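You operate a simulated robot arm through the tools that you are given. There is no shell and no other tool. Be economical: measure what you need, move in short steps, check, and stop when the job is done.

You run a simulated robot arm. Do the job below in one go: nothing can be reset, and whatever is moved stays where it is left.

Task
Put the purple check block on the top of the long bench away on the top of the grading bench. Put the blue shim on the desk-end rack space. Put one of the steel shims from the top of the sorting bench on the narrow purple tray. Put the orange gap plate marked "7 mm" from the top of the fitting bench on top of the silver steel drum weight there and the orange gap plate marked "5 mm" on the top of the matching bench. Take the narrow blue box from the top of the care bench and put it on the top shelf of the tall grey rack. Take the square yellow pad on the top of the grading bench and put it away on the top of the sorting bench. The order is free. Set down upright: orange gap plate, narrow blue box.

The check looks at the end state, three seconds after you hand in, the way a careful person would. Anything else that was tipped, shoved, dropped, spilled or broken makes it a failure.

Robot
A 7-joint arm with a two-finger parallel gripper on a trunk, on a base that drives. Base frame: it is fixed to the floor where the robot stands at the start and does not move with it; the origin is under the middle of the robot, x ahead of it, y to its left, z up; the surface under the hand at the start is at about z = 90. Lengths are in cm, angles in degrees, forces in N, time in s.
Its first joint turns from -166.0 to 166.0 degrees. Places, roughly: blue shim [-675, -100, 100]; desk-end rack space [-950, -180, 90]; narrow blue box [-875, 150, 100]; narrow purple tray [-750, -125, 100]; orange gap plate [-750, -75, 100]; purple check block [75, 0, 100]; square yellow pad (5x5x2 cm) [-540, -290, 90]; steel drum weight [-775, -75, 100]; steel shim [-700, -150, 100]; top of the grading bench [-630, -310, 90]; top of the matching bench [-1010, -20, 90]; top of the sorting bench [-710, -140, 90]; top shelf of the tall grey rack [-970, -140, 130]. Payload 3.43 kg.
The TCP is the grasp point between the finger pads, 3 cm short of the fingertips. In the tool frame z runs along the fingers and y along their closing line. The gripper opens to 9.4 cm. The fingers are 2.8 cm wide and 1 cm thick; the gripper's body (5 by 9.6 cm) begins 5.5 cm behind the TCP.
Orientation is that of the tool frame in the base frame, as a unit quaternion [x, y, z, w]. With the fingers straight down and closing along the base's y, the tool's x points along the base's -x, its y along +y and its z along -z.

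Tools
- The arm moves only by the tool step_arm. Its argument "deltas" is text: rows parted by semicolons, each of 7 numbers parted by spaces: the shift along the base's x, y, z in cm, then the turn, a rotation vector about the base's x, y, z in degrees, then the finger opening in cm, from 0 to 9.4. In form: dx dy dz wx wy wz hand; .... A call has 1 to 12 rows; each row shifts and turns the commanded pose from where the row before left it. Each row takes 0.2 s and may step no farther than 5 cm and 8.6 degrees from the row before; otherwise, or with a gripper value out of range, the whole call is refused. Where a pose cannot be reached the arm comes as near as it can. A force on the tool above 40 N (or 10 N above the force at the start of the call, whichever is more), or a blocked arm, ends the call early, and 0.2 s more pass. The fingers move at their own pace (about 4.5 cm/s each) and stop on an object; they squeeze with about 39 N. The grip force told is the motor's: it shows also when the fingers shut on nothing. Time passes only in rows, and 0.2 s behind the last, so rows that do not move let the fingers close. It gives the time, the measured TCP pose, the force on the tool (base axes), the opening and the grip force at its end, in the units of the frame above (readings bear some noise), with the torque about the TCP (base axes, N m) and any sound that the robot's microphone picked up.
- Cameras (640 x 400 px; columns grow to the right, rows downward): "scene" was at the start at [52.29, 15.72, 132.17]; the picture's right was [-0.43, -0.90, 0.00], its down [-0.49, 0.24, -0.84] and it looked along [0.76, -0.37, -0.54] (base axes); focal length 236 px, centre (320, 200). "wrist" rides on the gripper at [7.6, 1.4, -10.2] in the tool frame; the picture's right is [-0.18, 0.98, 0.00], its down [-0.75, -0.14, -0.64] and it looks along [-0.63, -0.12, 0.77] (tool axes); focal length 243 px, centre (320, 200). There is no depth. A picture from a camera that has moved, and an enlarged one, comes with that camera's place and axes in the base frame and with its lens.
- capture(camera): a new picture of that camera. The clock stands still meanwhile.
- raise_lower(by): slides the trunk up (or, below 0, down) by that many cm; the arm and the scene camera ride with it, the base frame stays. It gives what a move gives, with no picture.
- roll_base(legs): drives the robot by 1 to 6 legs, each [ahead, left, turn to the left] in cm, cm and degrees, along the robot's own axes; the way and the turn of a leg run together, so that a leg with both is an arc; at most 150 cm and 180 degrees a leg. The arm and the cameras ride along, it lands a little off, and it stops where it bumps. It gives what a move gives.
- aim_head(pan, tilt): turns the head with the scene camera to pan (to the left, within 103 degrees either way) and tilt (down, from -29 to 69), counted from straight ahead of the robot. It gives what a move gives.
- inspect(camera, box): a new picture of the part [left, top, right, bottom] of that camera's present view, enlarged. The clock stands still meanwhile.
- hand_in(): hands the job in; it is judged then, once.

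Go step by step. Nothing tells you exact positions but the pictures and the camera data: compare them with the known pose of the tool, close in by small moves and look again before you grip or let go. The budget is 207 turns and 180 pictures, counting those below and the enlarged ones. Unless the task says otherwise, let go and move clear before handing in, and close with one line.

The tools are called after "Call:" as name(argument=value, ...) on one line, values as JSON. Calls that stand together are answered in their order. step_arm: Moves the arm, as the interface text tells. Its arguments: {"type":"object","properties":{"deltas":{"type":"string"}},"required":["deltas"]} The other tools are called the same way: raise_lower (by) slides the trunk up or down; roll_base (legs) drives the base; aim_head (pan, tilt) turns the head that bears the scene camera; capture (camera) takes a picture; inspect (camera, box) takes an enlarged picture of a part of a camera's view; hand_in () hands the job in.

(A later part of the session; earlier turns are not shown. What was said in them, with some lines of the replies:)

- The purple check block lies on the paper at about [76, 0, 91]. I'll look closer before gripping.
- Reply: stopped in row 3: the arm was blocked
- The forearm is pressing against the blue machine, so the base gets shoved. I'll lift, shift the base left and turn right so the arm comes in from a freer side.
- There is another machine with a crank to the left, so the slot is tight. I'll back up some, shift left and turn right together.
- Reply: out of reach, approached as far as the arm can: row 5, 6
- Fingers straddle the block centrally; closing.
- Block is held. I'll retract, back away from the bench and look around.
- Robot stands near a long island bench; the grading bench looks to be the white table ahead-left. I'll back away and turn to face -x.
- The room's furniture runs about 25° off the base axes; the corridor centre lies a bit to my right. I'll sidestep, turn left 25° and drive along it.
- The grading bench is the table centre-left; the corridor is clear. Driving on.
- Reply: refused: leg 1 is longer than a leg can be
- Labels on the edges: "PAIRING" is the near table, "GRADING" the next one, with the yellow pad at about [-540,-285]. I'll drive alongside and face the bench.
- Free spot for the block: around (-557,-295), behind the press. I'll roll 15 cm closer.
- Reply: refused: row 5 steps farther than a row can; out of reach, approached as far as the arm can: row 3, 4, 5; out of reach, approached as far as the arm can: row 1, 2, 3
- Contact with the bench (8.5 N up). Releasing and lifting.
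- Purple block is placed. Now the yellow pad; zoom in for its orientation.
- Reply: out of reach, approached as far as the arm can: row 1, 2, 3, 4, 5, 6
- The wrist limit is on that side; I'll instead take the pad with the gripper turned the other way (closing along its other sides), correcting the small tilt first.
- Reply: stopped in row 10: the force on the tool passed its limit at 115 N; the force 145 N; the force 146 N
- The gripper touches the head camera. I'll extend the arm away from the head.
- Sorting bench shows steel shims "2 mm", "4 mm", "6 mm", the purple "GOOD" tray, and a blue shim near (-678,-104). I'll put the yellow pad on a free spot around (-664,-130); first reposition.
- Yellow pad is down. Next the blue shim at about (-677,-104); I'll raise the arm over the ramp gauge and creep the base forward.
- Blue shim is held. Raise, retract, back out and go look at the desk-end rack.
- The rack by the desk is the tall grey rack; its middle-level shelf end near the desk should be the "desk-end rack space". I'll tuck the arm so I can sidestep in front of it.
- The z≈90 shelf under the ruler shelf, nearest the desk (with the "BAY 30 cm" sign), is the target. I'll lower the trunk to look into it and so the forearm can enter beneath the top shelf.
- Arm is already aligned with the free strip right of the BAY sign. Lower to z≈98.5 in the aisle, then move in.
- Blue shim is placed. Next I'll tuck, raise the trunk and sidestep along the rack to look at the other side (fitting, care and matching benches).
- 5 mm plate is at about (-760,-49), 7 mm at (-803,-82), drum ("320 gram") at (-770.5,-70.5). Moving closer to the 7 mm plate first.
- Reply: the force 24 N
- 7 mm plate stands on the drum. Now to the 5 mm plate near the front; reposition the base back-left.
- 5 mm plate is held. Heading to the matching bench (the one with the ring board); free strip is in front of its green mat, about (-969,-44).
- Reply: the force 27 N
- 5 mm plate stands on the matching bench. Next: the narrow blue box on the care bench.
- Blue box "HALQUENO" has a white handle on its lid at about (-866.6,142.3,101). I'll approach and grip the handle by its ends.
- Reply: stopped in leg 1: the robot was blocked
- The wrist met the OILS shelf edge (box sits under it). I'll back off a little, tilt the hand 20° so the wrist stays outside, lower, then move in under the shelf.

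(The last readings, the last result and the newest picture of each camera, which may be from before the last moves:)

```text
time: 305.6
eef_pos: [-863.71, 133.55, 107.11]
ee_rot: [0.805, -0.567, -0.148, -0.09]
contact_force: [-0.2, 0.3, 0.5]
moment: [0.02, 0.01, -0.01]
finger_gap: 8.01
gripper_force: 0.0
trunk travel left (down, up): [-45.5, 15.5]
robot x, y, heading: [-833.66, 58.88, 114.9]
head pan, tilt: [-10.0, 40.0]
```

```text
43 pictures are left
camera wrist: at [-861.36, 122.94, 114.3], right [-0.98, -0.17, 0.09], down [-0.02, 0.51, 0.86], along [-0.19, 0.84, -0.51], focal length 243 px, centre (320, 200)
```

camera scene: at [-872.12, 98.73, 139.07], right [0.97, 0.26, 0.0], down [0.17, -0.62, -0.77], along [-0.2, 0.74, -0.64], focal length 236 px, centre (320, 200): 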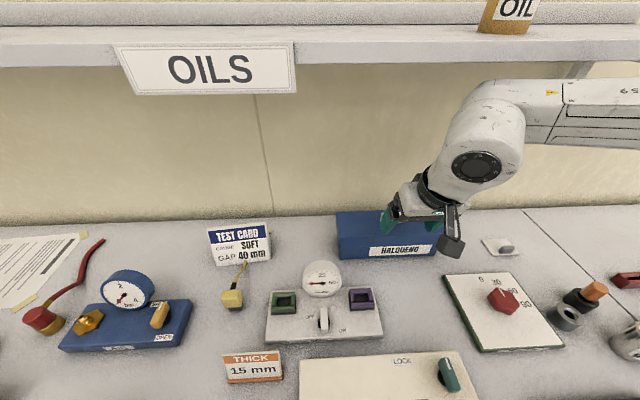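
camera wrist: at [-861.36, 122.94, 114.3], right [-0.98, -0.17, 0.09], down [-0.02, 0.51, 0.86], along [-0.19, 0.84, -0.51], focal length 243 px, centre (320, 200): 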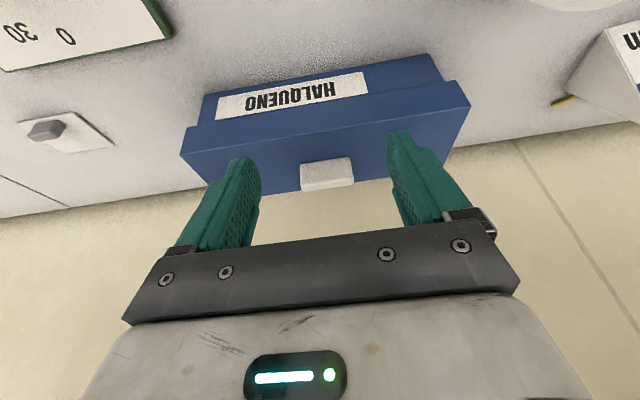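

Call:
step_arm(deltas="-1.15 3.5 -1 0 0 0 8; -1.15 3.5 -1.5 0 0 0 8; 0 0 -1.5 0 0 0 8; 0 0 -0.8 0 0 0 8; 0 0 0 0 0 0 8")

Call:
capture(camera="wrist")

Call:
inspect(camera="scene", box=[330, 160, 490, 270])

```text
time: 306.8
eef_pos: [-865.94, 140.49, 102.52]
ee_rot: [0.805, -0.567, -0.15, -0.09]
contact_force: [-0.6, 0.1, 4.5]
moment: [0.08, -0.23, 0.03]
finger_gap: 8.0
gripper_force: 0.8
trunk travel left (down, up): [-45.5, 15.5]
robot x, y, heading: [-833.58, 58.52, 114.9]
head pan, tilt: [-10.0, 40.0]
```

```text
42 pictures are left
camera wrist: at [-863.65, 129.93, 109.5], right [-0.98, -0.17, 0.09], down [-0.01, 0.51, 0.86], along [-0.19, 0.84, -0.51], focal length 243 px, centre (320, 200)
```

wrist: 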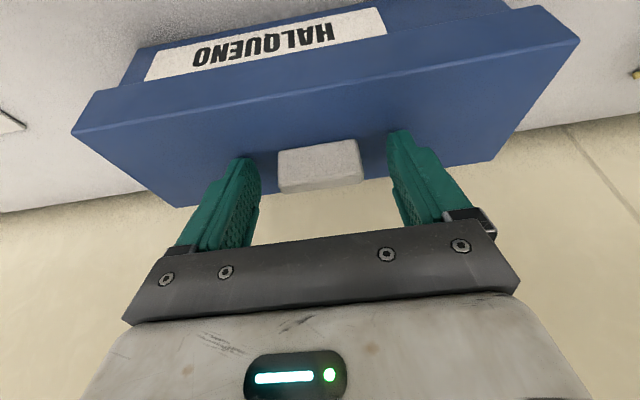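

```text
3.64 times, centred on (410, 215) of scene
camera zoom: at [-872.11, 98.7, 139.1], right [0.97, 0.26, 0.0], down [0.17, -0.62, -0.77], along [-0.2, 0.74, -0.64], focal length 859 px, centre (-7, 146)
```

zoom: 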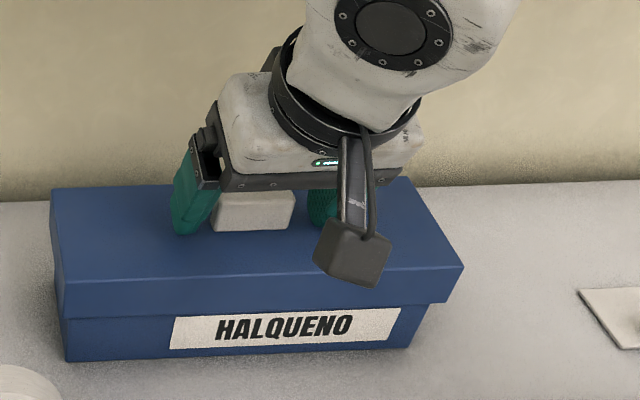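

Call:
step_arm(deltas="0 0 0.3 0 0 0 8; 0 0 0 0 0 0 6; 0 0 0 0 0 0 4; 0 0 0 0 0 0 3; 0 0 0 0 0 0 3; 0 0 0 0 0 0 3")

Call:
step_arm(deltas="0 0 1 0 0 0 3; 0 0 1.5 0 0 0 3; 0 0 0 0 0 0 3")

Call:
capture(camera="scene")

```text
time: 308.2
eef_pos: [-865.92, 140.52, 102.73]
ee_rot: [0.806, -0.566, -0.148, -0.09]
contact_force: [0.6, 0.0, -0.3]
moment: [0.06, -0.38, -0.14]
finger_gap: 4.98
gripper_force: 39.7
trunk travel left (down, up): [-45.5, 15.5]
robot x, y, heading: [-833.31, 58.42, 115.0]
head pan, tilt: [-10.0, 40.0]
```

```text
time: 309.0
eef_pos: [-866.04, 140.62, 105.16]
ee_rot: [0.805, -0.567, -0.149, -0.091]
contact_force: [-0.1, 0.7, -3.7]
moment: [-0.03, -0.01, 0.02]
finger_gap: 4.97
gripper_force: 39.0
trunk travel left (down, up): [-45.5, 15.5]
robot x, y, heading: [-833.86, 58.57, 115.1]
head pan, tilt: [-10.0, 40.0]
```

```text
40 pictures are left
camera scene: at [-872.12, 98.73, 139.07], right [0.97, 0.26, 0.0], down [0.17, -0.62, -0.77], along [-0.2, 0.74, -0.64], focal length 236 px, centre (320, 200)
```

scene: 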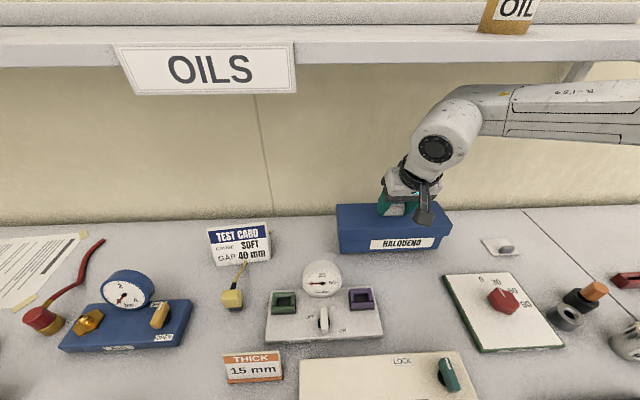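

Box lifts cleanly. Ease right, out from under the shelf, then up.

Call:
step_arm(deltas="2.26 1.07 1.5 0 0 0 3; 2.26 1.07 1.5 0 0 0 3; 1.6 -3.35 0 0 0 0 3; 1.6 -3.35 0 0 0 0 3; 1.6 -3.35 0 0 0 0 3; 0 0 4 0 0 0 3; 0 0 4.5 0 0 0 3; 0 0 4.5 0 0 0 3; 0 0 0 0 0 0 3")

Call:
capture(camera="scene")

```text
time: 311.0
eef_pos: [-856.63, 132.61, 121.06]
ee_rot: [0.805, -0.567, -0.149, -0.09]
contact_force: [0.7, -0.9, -2.1]
moment: [0.0, 0.0, -0.04]
finger_gap: 4.98
gripper_force: 39.1
trunk travel left (down, up): [-45.5, 15.5]
robot x, y, heading: [-833.33, 59.07, 115.2]
head pan, tilt: [-10.0, 40.0]
```

```text
39 pictures are left
camera scene: at [-872.11, 98.72, 139.08], right [0.97, 0.26, 0.0], down [0.17, -0.62, -0.77], along [-0.2, 0.74, -0.64], focal length 236 px, centre (320, 200)
```

scene: 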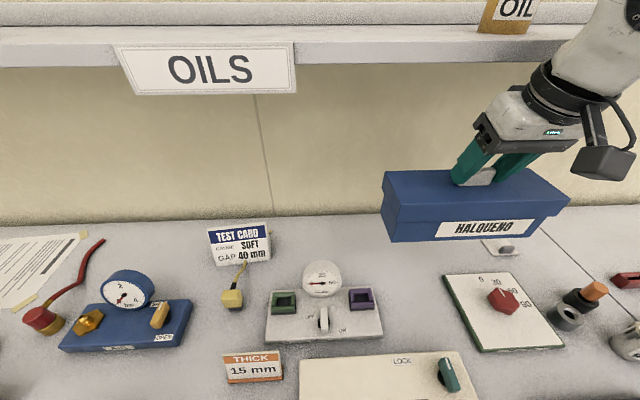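

Call:
roll_base(legs=[[-42, 0, 0]])

Call:
raise_lower(by=15)

Call:
step_arm(deltas="2.64 -3.3 1 0 0 0 3; 2.64 -3.3 1 0 0 0 3; 2.64 -3.3 1 0 0 0 3; 2.64 -3.3 1 0 0 0 3; 2.64 -3.3 1 0 0 0 3; 2.64 -3.3 1 0 0 0 3; 2.64 -3.3 1 0 0 0 3; 0 0 0 0 0 0 3")

Call:
aim_head(pan=-45, tilt=35)

Call:
capture(camera="scene")

```text
time: 313.6
eef_pos: [-839.01, 94.63, 121.11]
ee_rot: [0.805, -0.567, -0.148, -0.09]
contact_force: [-0.1, -0.2, -3.5]
moment: [-0.05, -0.03, 0.0]
finger_gap: 4.96
gripper_force: 39.0
trunk travel left (down, up): [-45.5, 15.5]
robot x, y, heading: [-815.54, 20.24, 115.1]
head pan, tilt: [-10.0, 40.0]
```

```text
time: 315.4
eef_pos: [-839.06, 94.62, 136.1]
ee_rot: [0.805, -0.567, -0.148, -0.091]
contact_force: [-0.8, 0.5, -2.3]
moment: [0.0, 0.0, 0.03]
finger_gap: 4.94
gripper_force: 38.7
trunk travel left (down, up): [-60.5, 0.5]
robot x, y, heading: [-815.95, 20.82, 115.4]
head pan, tilt: [-10.0, 40.0]
```

```text
time: 317.2
eef_pos: [-820.48, 71.47, 143.14]
ee_rot: [0.806, -0.566, -0.149, -0.09]
contact_force: [-1.6, -0.1, -1.8]
moment: [0.0, 0.01, -0.01]
finger_gap: 4.95
gripper_force: 38.7
trunk travel left (down, up): [-60.5, 0.5]
robot x, y, heading: [-816.09, 20.69, 115.0]
head pan, tilt: [-10.0, 40.0]
```

```text
time: 318.2
eef_pos: [-820.45, 71.59, 143.23]
ee_rot: [0.806, -0.566, -0.149, -0.09]
contact_force: [0.5, -0.8, -2.7]
moment: [0.0, 0.0, -0.01]
finger_gap: 4.98
gripper_force: 38.8
trunk travel left (down, up): [-60.5, 0.5]
robot x, y, heading: [-815.93, 21.01, 115.2]
head pan, tilt: [-45.0, 35.0]
```

```text
38 pictures are left
camera scene: at [-849.14, 60.8, 154.84], right [0.94, -0.34, 0.0], down [-0.2, -0.54, -0.82], along [0.28, 0.77, -0.57], focal length 236 px, centre (320, 200)
```

scene: 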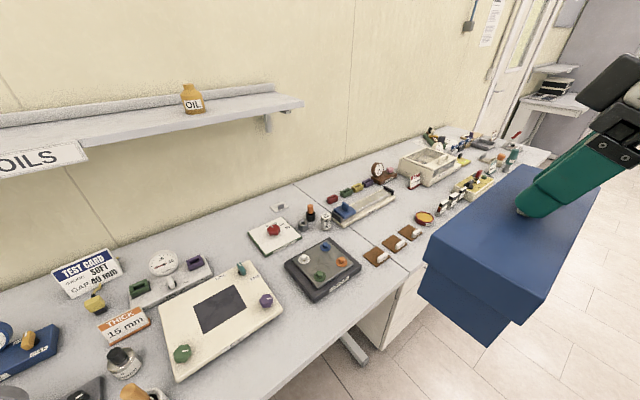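

Call:
step_arm(deltas="0 0 3 0 0 0 3; 0 0 3 0 0 0 3; 0 0 0 0 0 0 3")

Call:
roll_base(legs=[[0, 0, 89.5], [122, 0, 0], [0, 80, 0]])

Call:
aim_head(pan=10, tilt=35)

Call:
capture(camera="scene")

```text
time: 319.0
eef_pos: [-820.47, 71.56, 149.19]
ee_rot: [0.805, -0.567, -0.149, -0.091]
contact_force: [-0.1, 0.5, -3.4]
moment: [-0.03, -0.04, -0.03]
finger_gap: 4.94
gripper_force: 39.2
trunk travel left (down, up): [-60.5, 0.5]
robot x, y, heading: [-815.68, 20.53, 115.2]
head pan, tilt: [-45.0, 35.0]
```

```text
time: 332.8
eef_pos: [-947.58, -104.8, 149.23]
ee_rot: [0.972, 0.155, -0.17, 0.039]
contact_force: [0.4, 0.5, -3.2]
moment: [0.02, -0.06, 0.01]
finger_gap: 4.93
gripper_force: 38.5
trunk travel left (down, up): [-60.5, 0.5]
robot x, y, heading: [-896.25, -101.31, -156.7]
head pan, tilt: [-45.0, 35.0]
```

```text
time: 334.1
eef_pos: [-947.57, -104.69, 149.15]
ee_rot: [0.972, 0.156, -0.17, 0.038]
contact_force: [0.1, 0.3, -2.8]
moment: [0.01, -0.03, 0.0]
finger_gap: 4.95
gripper_force: 38.9
trunk travel left (down, up): [-60.5, 0.5]
robot x, y, heading: [-896.65, -101.61, -156.7]
head pan, tilt: [10.0, 35.0]
```

```text
37 pictures are left
camera scene: at [-936.64, -141.7, 154.84], right [-0.55, 0.83, 0.0], down [0.48, 0.32, -0.82], along [-0.68, -0.45, -0.57], focal length 236 px, centre (320, 200)
```

scene: 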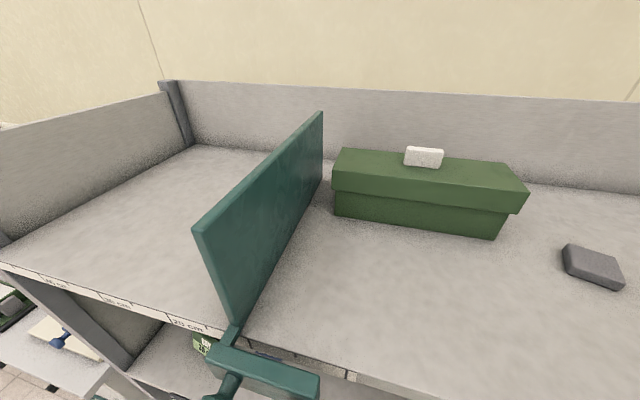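

The strip of shelf in front of the green box (right of the teal divider) is free: target box centre about n-range 261–287. Shift the base left 28, then reach forward.

Call:
roll_base(legs=[[0, 28, 0]])

Call:
step_arm(deltas="-3.63 -1.68 0 0 0 2 3; -3.63 -1.68 0 0 0 2 3; -3.63 -1.68 0 0 0 1 3; -3.63 -1.68 0 0 0 0 3; 0 0 0 0 0 0 3")

Call:
aim_head(pan=-15, tilt=40)

Call:
capture(camera="scene")

Call:
capture(camera="wrist")

```text
time: 336.0
eef_pos: [-936.51, -130.33, 149.28]
ee_rot: [0.973, 0.154, -0.17, 0.039]
contact_force: [0.0, 0.8, -3.6]
moment: [0.02, 0.01, 0.03]
finger_gap: 4.94
gripper_force: 39.2
trunk travel left (down, up): [-60.5, 0.5]
robot x, y, heading: [-885.24, -126.94, -156.4]
head pan, tilt: [10.0, 35.0]
```

```text
time: 337.2
eef_pos: [-951.03, -137.04, 149.11]
ee_rot: [0.965, 0.196, -0.168, 0.046]
contact_force: [-0.4, -0.5, -3.0]
moment: [0.02, 0.02, 0.01]
finger_gap: 4.96
gripper_force: 39.0
trunk travel left (down, up): [-60.5, 0.5]
robot x, y, heading: [-885.61, -127.05, -156.6]
head pan, tilt: [10.0, 35.0]
```

```text
time: 338.1
eef_pos: [-951.1, -136.96, 149.22]
ee_rot: [0.965, 0.197, -0.168, 0.046]
contact_force: [0.1, -0.8, -2.5]
moment: [0.05, -0.04, -0.04]
finger_gap: 4.95
gripper_force: 38.7
trunk travel left (down, up): [-60.5, 0.5]
robot x, y, heading: [-885.67, -127.06, -156.7]
head pan, tilt: [-15.0, 40.0]
```

```text
36 pictures are left
camera scene: at [-926.69, -163.59, 154.08], right [-0.15, 0.99, 0.0], down [0.64, 0.09, -0.77], along [-0.76, -0.11, -0.64], focal length 236 px, centre (320, 200)
```

scene: 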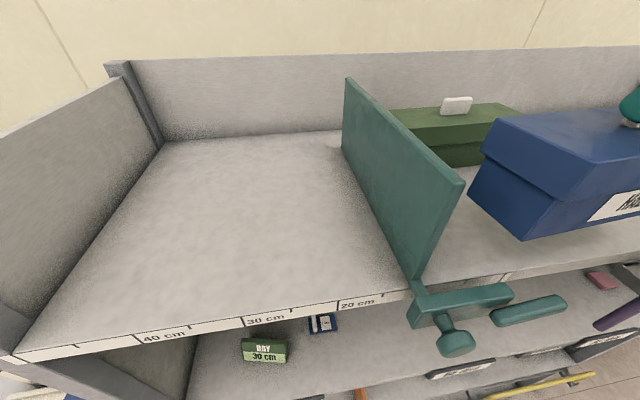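

```text
35 pictures are left
camera wrist: at [-940.8, -133.98, 156.27], right [0.23, -0.97, 0.09], down [-0.51, -0.04, 0.86], along [-0.83, -0.24, -0.51], focal length 243 px, centre (320, 200)
```

wrist: 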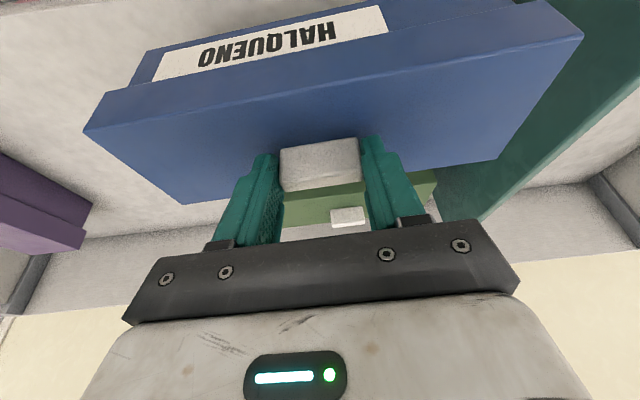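

Call:
step_arm(deltas="-3.2 -1.45 -1 0 0 0 3; -3.2 -1.45 -2 0 0 0 3; 0 0 -2 0 0 0 3; 0 0 0 0 0 0 3")

Call:
capture(camera="scene")

```text
time: 339.1
eef_pos: [-957.43, -139.94, 144.24]
ee_rot: [0.965, 0.196, -0.169, 0.045]
contact_force: [0.1, -1.4, -2.6]
moment: [0.03, -0.02, -0.02]
finger_gap: 4.99
gripper_force: 38.9
trunk travel left (down, up): [-60.5, 0.5]
robot x, y, heading: [-885.61, -127.33, -156.5]
head pan, tilt: [-15.0, 40.0]
```

```text
34 pictures are left
camera scene: at [-926.68, -163.58, 154.08], right [-0.15, 0.99, 0.0], down [0.64, 0.09, -0.77], along [-0.76, -0.11, -0.64], focal length 236 px, centre (320, 200)
```

scene: 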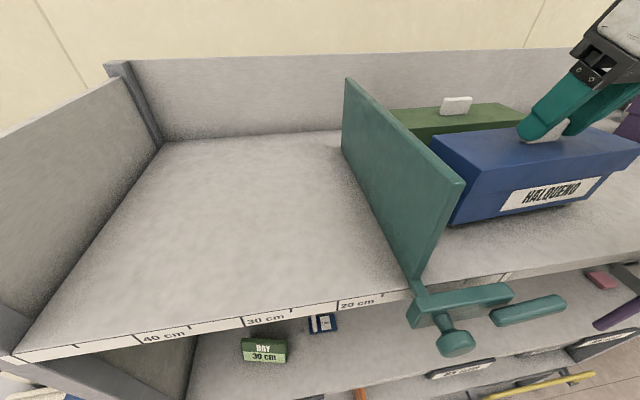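

Call:
step_arm(deltas="0 0 -0.6 0 0 0 3; 0 0 -0.4 0 0 0 3; 0 0 0 0 0 0 3")

Call:
step_arm(deltas="0 0 -0.3 0 0 0 3; 0 0 0 0 0 0 3")

Call:
step_arm(deltas="0 0 -0.2 0 0 0 3; 0 0 0 0 0 0 3")

```text
time: 339.9
eef_pos: [-957.59, -139.89, 143.15]
ee_rot: [0.965, 0.197, -0.169, 0.046]
contact_force: [-0.7, 0.1, -2.4]
moment: [0.01, 0.0, -0.01]
finger_gap: 4.94
gripper_force: 39.2
trunk travel left (down, up): [-60.5, 0.5]
robot x, y, heading: [-885.37, -126.63, -156.5]
head pan, tilt: [-15.0, 40.0]
```

```text
time: 340.5
eef_pos: [-957.39, -139.76, 142.76]
ee_rot: [0.965, 0.196, -0.168, 0.046]
contact_force: [0.9, 0.3, -2.7]
moment: [0.15, 0.05, -0.07]
finger_gap: 4.96
gripper_force: 39.2
trunk travel left (down, up): [-60.5, 0.5]
robot x, y, heading: [-885.04, -127.07, -156.4]
head pan, tilt: [-15.0, 40.0]
```

```text
time: 341.1
eef_pos: [-957.38, -139.75, 142.9]
ee_rot: [0.964, 0.198, -0.169, 0.047]
contact_force: [1.0, -3.0, 8.9]
moment: [1.01, 0.23, -0.01]
finger_gap: 4.95
gripper_force: 39.4
trunk travel left (down, up): [-60.5, 0.5]
robot x, y, heading: [-885.67, -126.96, -156.5]
head pan, tilt: [-15.0, 40.0]
```

Call:
step_arm(deltas="0 0 0 0 0 0 5.6; 0 0 0 0 0 0 6.5; 0 0 0 0 0 0 7.2; 0 0 0 0 0 0 7.2; 0 0 2 0 0 0 7.2; 0 0 3 0 0 0 7.2; 0 0 3 0 0 0 7.2; 0 0 0 0 0 0 7.2")

Call:
capture(camera="scene")

Call:
capture(camera="wrist")

```text
time: 342.9
eef_pos: [-957.42, -139.79, 150.69]
ee_rot: [0.965, 0.196, -0.168, 0.046]
contact_force: [-0.8, 0.5, 0.1]
moment: [-0.01, -0.01, 0.0]
finger_gap: 7.2
gripper_force: 0.2
trunk travel left (down, up): [-60.5, 0.5]
robot x, y, heading: [-885.54, -126.64, -156.7]
head pan, tilt: [-15.0, 40.0]
```

```text
33 pictures are left
camera scene: at [-926.67, -163.58, 154.08], right [-0.15, 0.99, 0.0], down [0.64, 0.09, -0.77], along [-0.76, -0.11, -0.64], focal length 236 px, centre (320, 200)
```

scene: 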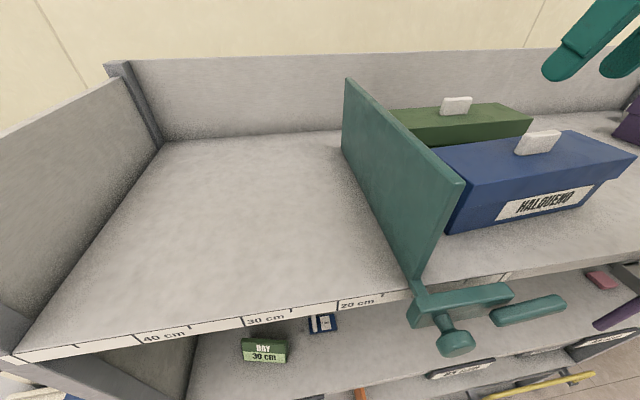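

```text
32 pictures are left
camera wrist: at [-947.24, -136.91, 157.85], right [0.23, -0.97, 0.09], down [-0.51, -0.04, 0.86], along [-0.83, -0.24, -0.51], focal length 243 px, centre (320, 200)
```

wrist: 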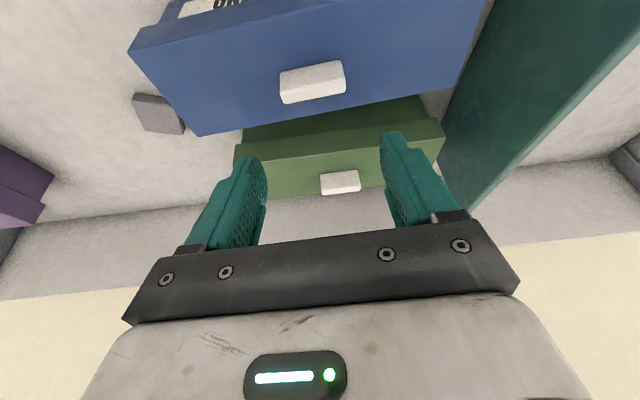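

Box sits upright on the top shelf. Last item: a steel shim into the purple "GOOD" tray. I'll retract, straighten the hand, and go back to the sorting bench's other side.

Call:
step_arm(deltas="4.4 1.9 1 0 0 0 6; 4.4 1.9 0 0 0 0 6; 4.4 1.9 0 0 0 0 6; 4.4 1.9 0 2.7 -6.27 0 6; 4.4 1.9 0 2.7 -6.27 0 6; 0 0 0 2.7 -6.27 0 6; 0 0 0 0 0 0 6")

Call:
roll_base(legs=[[0, 100, 1], [0, 92, 1]])

Call:
raise_lower(by=-25)

```text
time: 344.5
eef_pos: [-935.36, -130.46, 151.67]
ee_rot: [0.98, 0.199, 0.006, 0.01]
contact_force: [-0.4, 0.6, 0.2]
moment: [-0.01, -0.02, 0.02]
finger_gap: 6.0
gripper_force: 0.0
trunk travel left (down, up): [-60.5, 0.5]
robot x, y, heading: [-885.22, -126.86, -156.7]
head pan, tilt: [-15.0, 40.0]
```

```text
time: 354.1
eef_pos: [-856.37, -306.02, 151.68]
ee_rot: [0.977, 0.214, 0.006, 0.01]
contact_force: [-0.3, 0.5, -0.2]
moment: [-0.01, -0.03, -0.01]
finger_gap: 6.0
gripper_force: 0.1
trunk travel left (down, up): [-60.5, 0.5]
robot x, y, heading: [-806.59, -301.04, -154.5]
head pan, tilt: [-15.0, 40.0]
```

```text
time: 356.6
eef_pos: [-856.23, -306.0, 126.74]
ee_rot: [0.977, 0.213, 0.006, 0.01]
contact_force: [0.5, 0.3, -0.2]
moment: [0.02, -0.01, 0.0]
finger_gap: 6.01
gripper_force: 0.0
trunk travel left (down, up): [-35.5, 25.5]
robot x, y, heading: [-806.36, -301.17, -154.9]
head pan, tilt: [-15.0, 40.0]
```

Call:
roll_base(legs=[[-10, 0, 0], [0, 0, -90], [0, -130, 0]])

Call:
aim_head(pan=-10, tilt=42)

Call:
capture(camera="scene")

```text
time: 367.7
eef_pos: [-686.9, -191.17, 126.62]
ee_rot: [0.844, -0.536, -0.003, 0.012]
contact_force: [-0.8, 0.1, 0.8]
moment: [-0.04, 0.04, -0.01]
finger_gap: 5.97
gripper_force: 0.0
trunk travel left (down, up): [-35.5, 25.5]
robot x, y, heading: [-681.62, -240.98, 115.9]
head pan, tilt: [-15.0, 40.0]
```

```text
time: 368.4
eef_pos: [-687.0, -191.14, 126.65]
ee_rot: [0.844, -0.536, -0.003, 0.011]
contact_force: [0.3, 0.6, -0.6]
moment: [-0.03, 0.01, -0.04]
finger_gap: 6.01
gripper_force: 0.0
trunk travel left (down, up): [-35.5, 25.5]
robot x, y, heading: [-681.33, -240.74, 115.9]
head pan, tilt: [-10.0, 42.0]
```

```text
31 pictures are left
camera scene: at [-720.54, -201.45, 128.79], right [0.96, 0.27, 0.0], down [0.18, -0.64, -0.74], along [-0.2, 0.72, -0.67], focal length 236 px, centre (320, 200)
```

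scene: 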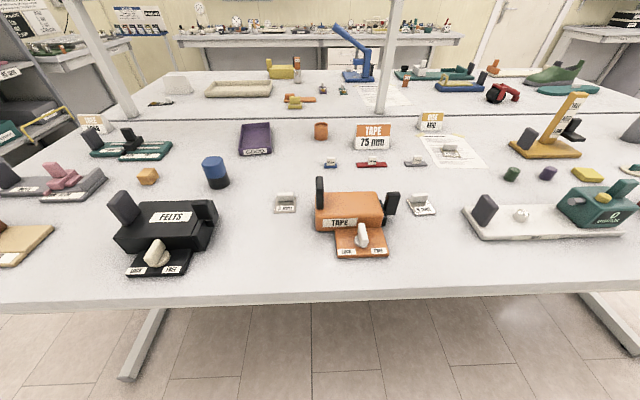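

Call:
inspect(camera="scene", box=[250, 170, 346, 230])

Call:
inspect(camera="scene", box=[376, 170, 472, 230])

```text
6.67 times, centred on (298, 200) of scene
camera zoom: at [-720.54, -201.45, 128.79], right [0.96, 0.27, 0.0], down [0.18, -0.64, -0.74], along [-0.2, 0.72, -0.67], focal length 1575 px, centre (467, 200)
```

zoom: 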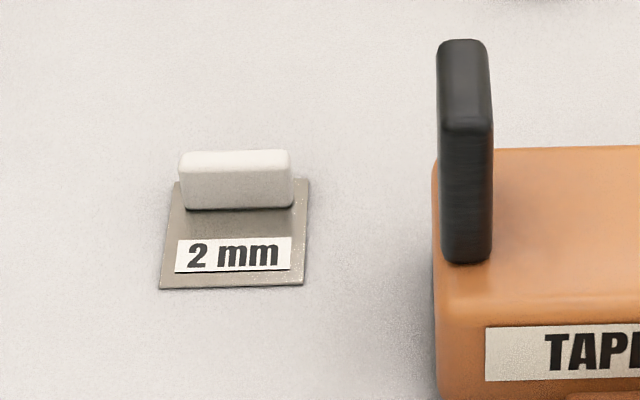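

```text
6.67 times, centred on (424, 200) of scene
camera zoom: at [-720.54, -201.45, 128.79], right [0.96, 0.27, 0.0], down [0.18, -0.64, -0.74], along [-0.2, 0.72, -0.67], focal length 1575 px, centre (-373, 200)
```

zoom: 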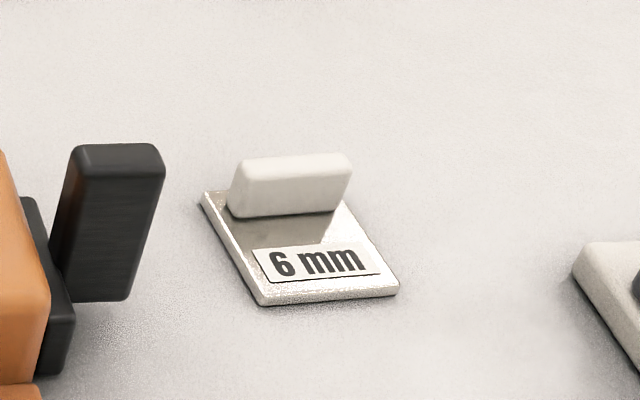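

Both candidates are clear; I'll use the "2 mm" shim (closest to the tray), gripping its white handle by the ends. Repositioning.

Call:
roll_base(legs=[[0, 30, -0.5], [34, 0, 0]])

Call:
capture(camera="wrist")

```text
time: 372.2
eef_pos: [-728.09, -173.34, 126.67]
ee_rot: [0.842, -0.54, -0.004, 0.011]
contact_force: [0.0, -0.5, 0.4]
moment: [0.02, 0.02, -0.01]
finger_gap: 6.0
gripper_force: 0.0
trunk travel left (down, up): [-35.5, 25.5]
robot x, y, heading: [-723.79, -223.0, 115.5]
head pan, tilt: [-10.0, 42.0]
```

```text
28 pictures are left
camera wrist: at [-726.12, -180.72, 137.11], right [-0.97, -0.24, 0.02], down [-0.18, 0.75, 0.63], along [-0.17, 0.61, -0.77], focal length 243 px, centre (320, 200)
```

wrist: 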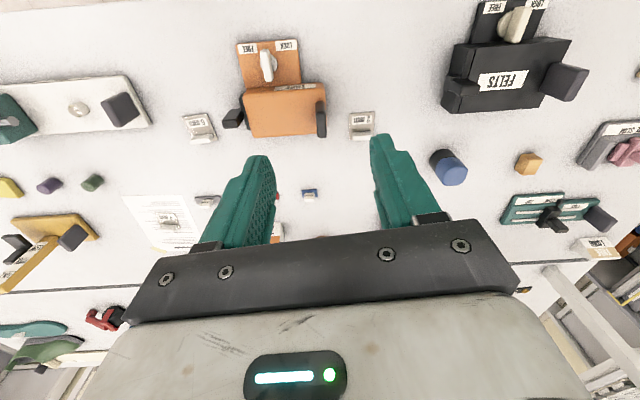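

Call:
step_arm(deltas="-3.03 2.73 0 0.8 -1.07 -1.3 5.8; -3.03 2.73 0 0 0 -1.3 5.8; -3.03 2.73 0 0 0 -1.3 5.8; -3.03 2.73 0 0 0 -1.3 5.8; 0 0 -4.5 0 0 0 5.8; 0 0 -4.5 0 0 0 5.8; 0 0 -4.5 0 0 0 5.8; 0 0 -4.5 0 0 0 5.8; 0 0 -4.5 0 0 0 5.8; 0 0 0 0 0 0 5.8")

Call:
capture(camera="wrist")

```text
time: 374.4
eef_pos: [-740.21, -162.45, 104.06]
ee_rot: [0.817, -0.577, 0.001, 0.0]
contact_force: [-0.1, 0.0, 0.2]
moment: [-0.02, -0.04, -0.02]
finger_gap: 5.8
gripper_force: 0.1
trunk travel left (down, up): [-35.5, 25.5]
robot x, y, heading: [-723.21, -223.03, 115.1]
head pan, tilt: [-10.0, 42.0]
```

```text
27 pictures are left
camera wrist: at [-739.14, -170.09, 114.43], right [-0.99, -0.15, 0.0], down [-0.12, 0.76, 0.64], along [-0.1, 0.63, -0.77], focal length 243 px, centre (320, 200)
```

wrist: 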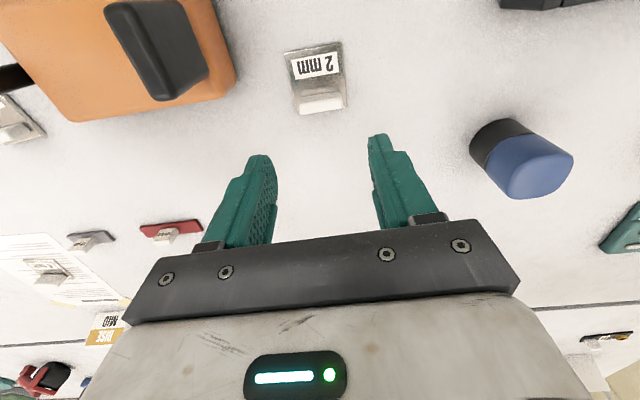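

Call:
step_arm(deltas="-0.2 -0.5 -4 0 0 0 5.8; 0 0 -4 0 0 0 5.8; 0 0 -2.2 0 0 0 5.8; 0 0 0 0 0 0 5.8")

Call:
capture(camera="wrist")

```text
time: 375.4
eef_pos: [-740.43, -162.92, 93.86]
ee_rot: [0.817, -0.577, 0.001, 0.0]
contact_force: [0.1, 1.6, 0.1]
moment: [0.01, 0.05, 0.02]
finger_gap: 5.81
gripper_force: 0.0
trunk travel left (down, up): [-35.5, 25.5]
robot x, y, heading: [-723.0, -223.18, 115.2]
head pan, tilt: [-10.0, 42.0]
```

```text
26 pictures are left
camera wrist: at [-739.33, -170.54, 104.26], right [-0.99, -0.15, 0.0], down [-0.12, 0.76, 0.64], along [-0.1, 0.63, -0.77], focal length 243 px, centre (320, 200)
```

wrist: 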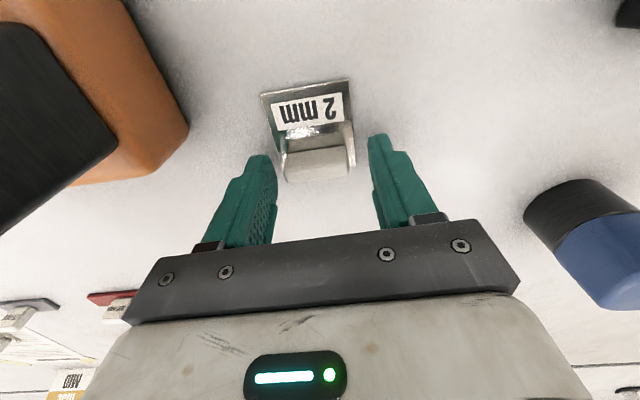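

Call:
step_arm(deltas="0 0 0 0 0 0 4.5; 0 0 0 0 0 0 3; 0 0 0 0 0 0 2.5; 0 0 0 0 0 0 2.5")

Call:
step_arm(deltas="0 0 3 0 0 0 2.5; 0 0 4 0 0 0 2.5; 0 0 4 0 0 0 2.5; 0 0 0 0 0 0 2.5")

Call:
capture(camera="wrist")

Call:
aim_head(pan=15, tilt=42)

Call:
capture(camera="scene")

```text
time: 376.4
eef_pos: [-740.31, -162.76, 94.04]
ee_rot: [0.817, -0.577, 0.001, 0.001]
contact_force: [-0.5, -0.2, -1.3]
moment: [-0.03, -0.02, 0.01]
finger_gap: 3.88
gripper_force: 39.5
trunk travel left (down, up): [-35.5, 25.5]
robot x, y, heading: [-723.18, -222.93, 115.4]
head pan, tilt: [-10.0, 42.0]
```

```text
time: 377.4
eef_pos: [-740.55, -162.89, 104.86]
ee_rot: [0.816, -0.578, 0.001, 0.001]
contact_force: [-0.4, 0.5, -0.9]
moment: [0.02, 0.02, 0.02]
finger_gap: 3.88
gripper_force: 38.9
trunk travel left (down, up): [-35.5, 25.5]
robot x, y, heading: [-722.76, -222.83, 115.4]
head pan, tilt: [-10.0, 42.0]
```

```text
25 pictures are left
camera wrist: at [-739.32, -170.61, 115.28], right [-0.99, -0.15, 0.0], down [-0.12, 0.76, 0.64], along [-0.1, 0.63, -0.77], focal length 243 px, centre (320, 200)
```

wrist: 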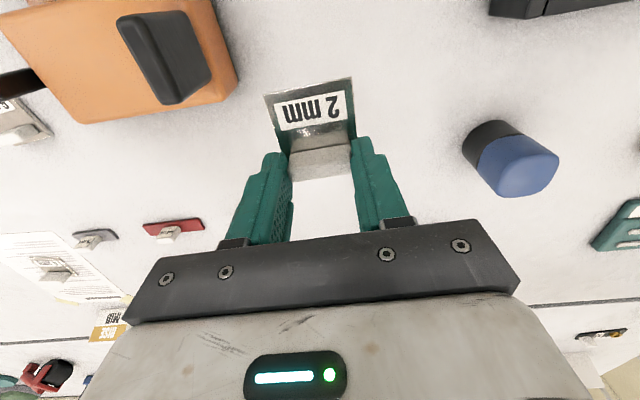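

```text
time: 378.3
eef_pos: [-740.29, -162.81, 104.77]
ee_rot: [0.817, -0.577, 0.0, 0.001]
contact_force: [-0.3, -0.5, -1.0]
moment: [0.0, 0.0, -0.02]
finger_gap: 3.9
gripper_force: 38.8
trunk travel left (down, up): [-35.5, 25.5]
robot x, y, heading: [-723.11, -223.0, 115.2]
head pan, tilt: [15.0, 42.0]
```

```text
24 pictures are left
camera scene: at [-764.94, -184.93, 128.79], right [0.76, 0.65, 0.0], down [0.43, -0.51, -0.74], along [-0.48, 0.57, -0.67], focal length 236 px, centre (320, 200)
```

scene: 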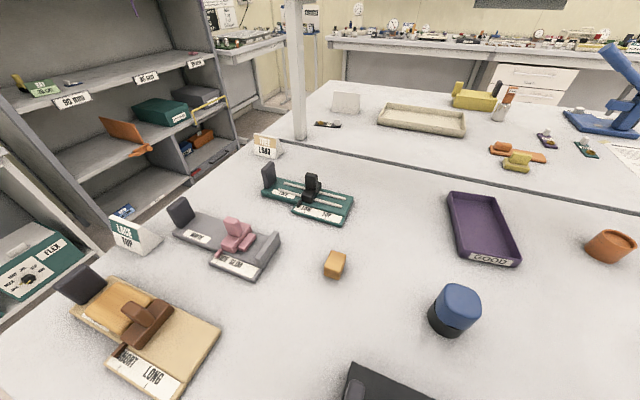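

Call:
step_arm(deltas="-2.66 3.59 -2 0 0 1 2.5; -2.66 3.59 -2 0 0 1 2.5; -2.66 3.59 -2 0 0 1 2.5; -2.66 3.59 0 0 0 1 2.5; -2.66 3.59 0 0 0 1 2.5; 0 0 0 0 0 0 2.5")

Call:
capture(camera="scene")

Call:
capture(camera="wrist")

```text
time: 379.7
eef_pos: [-753.72, -144.7, 99.12]
ee_rot: [0.841, -0.541, 0.002, 0.001]
contact_force: [0.9, 0.3, -0.8]
moment: [0.01, -0.01, 0.01]
finger_gap: 3.89
gripper_force: 38.5
trunk travel left (down, up): [-35.5, 25.5]
robot x, y, heading: [-723.27, -223.45, 115.5]
head pan, tilt: [15.0, 42.0]
```

```text
23 pictures are left
camera scene: at [-764.96, -184.93, 128.78], right [0.76, 0.65, 0.0], down [0.43, -0.51, -0.74], along [-0.48, 0.57, -0.67], focal length 236 px, centre (320, 200)
```

scene: 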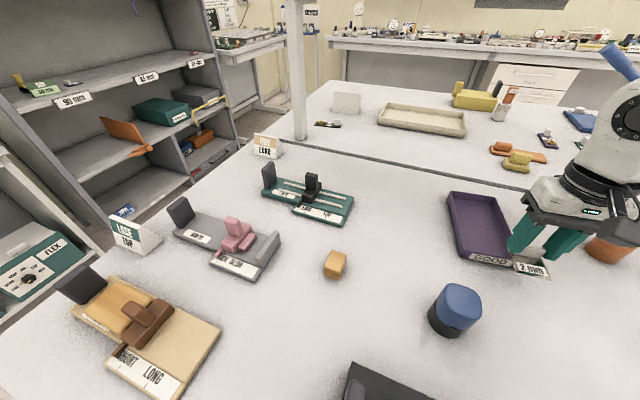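

```text
22 pictures are left
camera wrist: at [-751.95, -152.47, 109.36], right [-0.97, -0.24, 0.0], down [-0.19, 0.75, 0.64], along [-0.15, 0.62, -0.77], focal length 243 px, centre (320, 200)
```

wrist: 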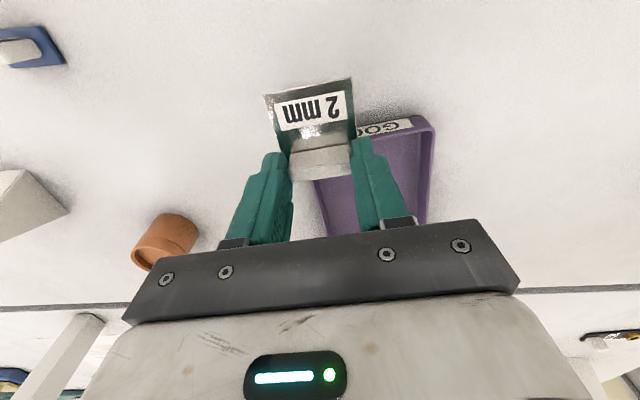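

Call:
step_arm(deltas="-3.25 3.25 0 0 0 0 2.5; -3.25 3.25 0 0 0 0 2.5; 0 0 0 0 0 0 2.5")

Call:
capture(camera="scene")

Call:
capture(camera="wrist")

```text
time: 380.5
eef_pos: [-760.1, -138.25, 98.98]
ee_rot: [0.841, -0.541, 0.001, 0.0]
contact_force: [0.1, 0.7, -0.7]
moment: [0.04, -0.03, 0.01]
finger_gap: 3.85
gripper_force: 39.3
trunk travel left (down, up): [-35.5, 25.5]
robot x, y, heading: [-723.06, -223.28, 115.3]
head pan, tilt: [15.0, 42.0]
```

```text
21 pictures are left
camera scene: at [-764.96, -184.93, 128.78], right [0.76, 0.65, 0.0], down [0.43, -0.51, -0.74], along [-0.48, 0.57, -0.67], focal length 236 px, centre (320, 200)
```

scene: 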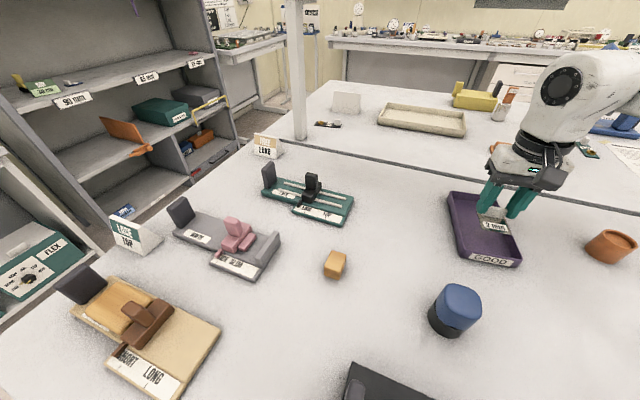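

```text
20 pictures are left
camera wrist: at [-758.43, -145.92, 109.23], right [-0.97, -0.24, 0.0], down [-0.19, 0.75, 0.64], along [-0.15, 0.62, -0.77], focal length 243 px, centre (320, 200)
```

wrist: 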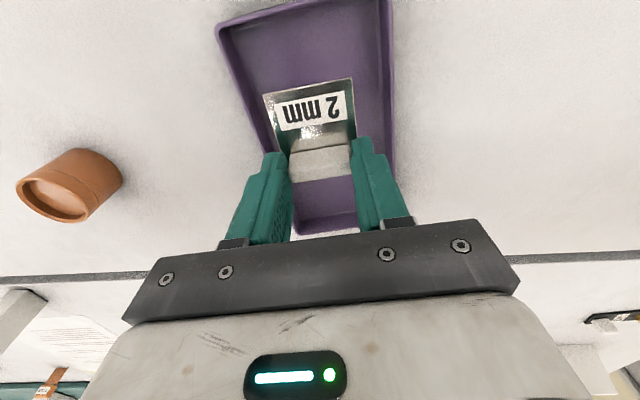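

Call:
step_arm(deltas="-0.2 0 -2 0 0 0 2.5; 0 0 -1.8 0 0 0 2.5; 0 0 -0.4 0 0 0 2.5; 0 0 0 0 0 0 2.5")

Call:
step_arm(deltas="0 0 -0.25 0 0 0 2.5; 0 0 0 0 0 0 2.5")

Call:
step_arm(deltas="0 0 -0.2 0 0 0 2.5; 0 0 0 0 0 0 2.5")

```text
time: 381.5
eef_pos: [-760.51, -138.4, 94.83]
ee_rot: [0.84, -0.542, 0.001, 0.0]
contact_force: [0.1, 0.0, -0.7]
moment: [0.0, 0.03, 0.0]
finger_gap: 3.85
gripper_force: 38.5
trunk travel left (down, up): [-35.5, 25.5]
robot x, y, heading: [-723.02, -223.25, 115.2]
head pan, tilt: [15.0, 42.0]
```

```text
time: 382.1
eef_pos: [-760.41, -138.45, 94.41]
ee_rot: [0.841, -0.541, 0.001, 0.001]
contact_force: [-0.2, -0.4, -0.4]
moment: [0.03, 0.01, -0.01]
finger_gap: 3.89
gripper_force: 39.1
trunk travel left (down, up): [-35.5, 25.5]
robot x, y, heading: [-722.65, -222.83, 115.5]
head pan, tilt: [15.0, 42.0]
```

```text
time: 382.7
eef_pos: [-760.36, -138.42, 94.35]
ee_rot: [0.841, -0.541, 0.001, 0.0]
contact_force: [1.4, 0.7, 2.5]
moment: [-0.04, -0.01, 0.02]
finger_gap: 3.89
gripper_force: 38.8
trunk travel left (down, up): [-35.5, 25.5]
robot x, y, heading: [-722.92, -222.82, 115.4]
head pan, tilt: [15.0, 42.0]
```

Call:
step_arm(deltas="0 0 0 0 0 0 4.4; 0 0 0 0 0 0 5; 0 0 0 0 0 0 5; 0 0 2 0 0 0 5; 0 0 2.8 0 0 0 5; 1.7 -3.7 0 0 0 0 5; 1.7 -3.7 0 0 0 0 5; 1.7 -3.7 1 0 0 0 5; 1.7 -3.7 2 0 0 0 5; 0 0 4 0 0 0 5; 0 0 0 0 0 0 5")

Call:
capture(camera="scene")

```text
time: 385.1
eef_pos: [-753.54, -153.28, 106.21]
ee_rot: [0.841, -0.541, 0.003, 0.001]
contact_force: [0.5, 0.8, 0.0]
moment: [0.01, 0.03, 0.0]
finger_gap: 4.96
gripper_force: 0.0
trunk travel left (down, up): [-35.5, 25.5]
robot x, y, heading: [-722.73, -223.28, 115.4]
head pan, tilt: [15.0, 42.0]
```

```text
19 pictures are left
camera scene: at [-764.94, -184.93, 128.78], right [0.76, 0.65, 0.0], down [0.43, -0.51, -0.74], along [-0.48, 0.57, -0.67], focal length 236 px, centre (320, 200)
```

scene: 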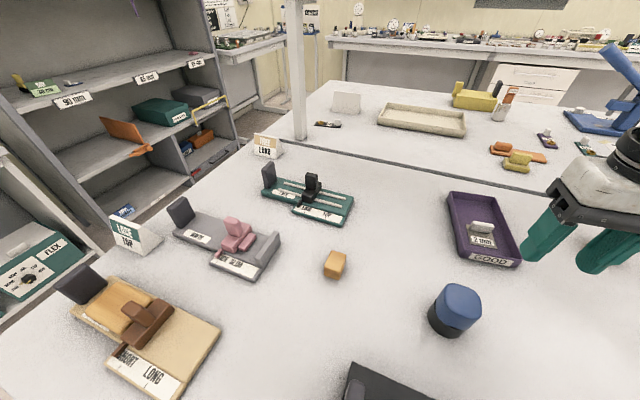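

Call:
step_arm(deltas="0 0 4.5 0 0 0 5; 0 0 4.5 0 0 0 5; 2 -4 3 0 0 0 5; 2 -4 0 0 0 0 5; 0 0 0 0 0 0 5")

Call:
inspect(camera="scene", box=[440, 70, 560, 280])

Call:
inspect(camera="scene", box=[0, 40, 120, 115])

```text
refused: row 3 steps farther than a row can; nothing moved
```

```text
1.90 times, centred on (500, 175) of scene
camera zoom: at [-764.94, -184.93, 128.78], right [0.76, 0.65, 0.0], down [0.43, -0.51, -0.74], along [-0.48, 0.57, -0.67], focal length 450 px, centre (-23, 248)
```

zoom: 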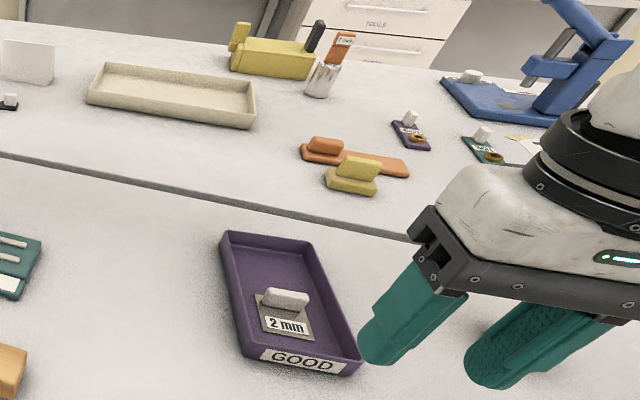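

```text
5.33 times, centred on (60, 78) of scene
camera zoom: at [-764.94, -184.93, 128.78], right [0.76, 0.65, 0.0], down [0.43, -0.51, -0.74], along [-0.48, 0.57, -0.67], focal length 1260 px, centre (1707, 853)
```

zoom: 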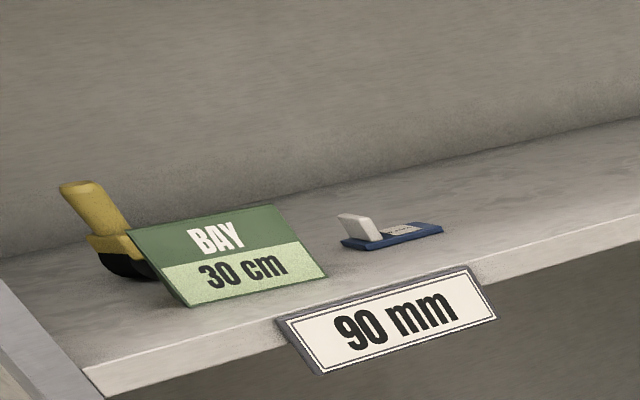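

Everything is in place: the 2 mm shim in the tray, the 7 mm plate upright on the drum, and the blue shim on the rack. I'll lift clear and hand in.

Call:
step_arm(deltas="0 0 4.5 0 0 0 5; 0 0 4.5 0 0 0 5; 0 0 4.5 0 0 0 5; 0 0 0 0 0 0 5")

Call:
hand_in()

```text
time: 386.1
eef_pos: [-753.57, -153.16, 119.74]
ee_rot: [0.841, -0.541, 0.003, 0.0]
contact_force: [-0.4, -0.3, 0.2]
moment: [0.01, 0.0, -0.03]
finger_gap: 5.0
gripper_force: 0.0
trunk travel left (down, up): [-35.5, 25.5]
robot x, y, heading: [-723.14, -223.08, 115.4]
head pan, tilt: [15.0, 42.0]
```

```text
The job is handed in.
```

All seven items are set down where you asked and the job is handed in; on the way the arm bumped the blue machine on the long bench and blocked near the OILS shelf, and I saw nothing displaced but checked neither closely afterwards.
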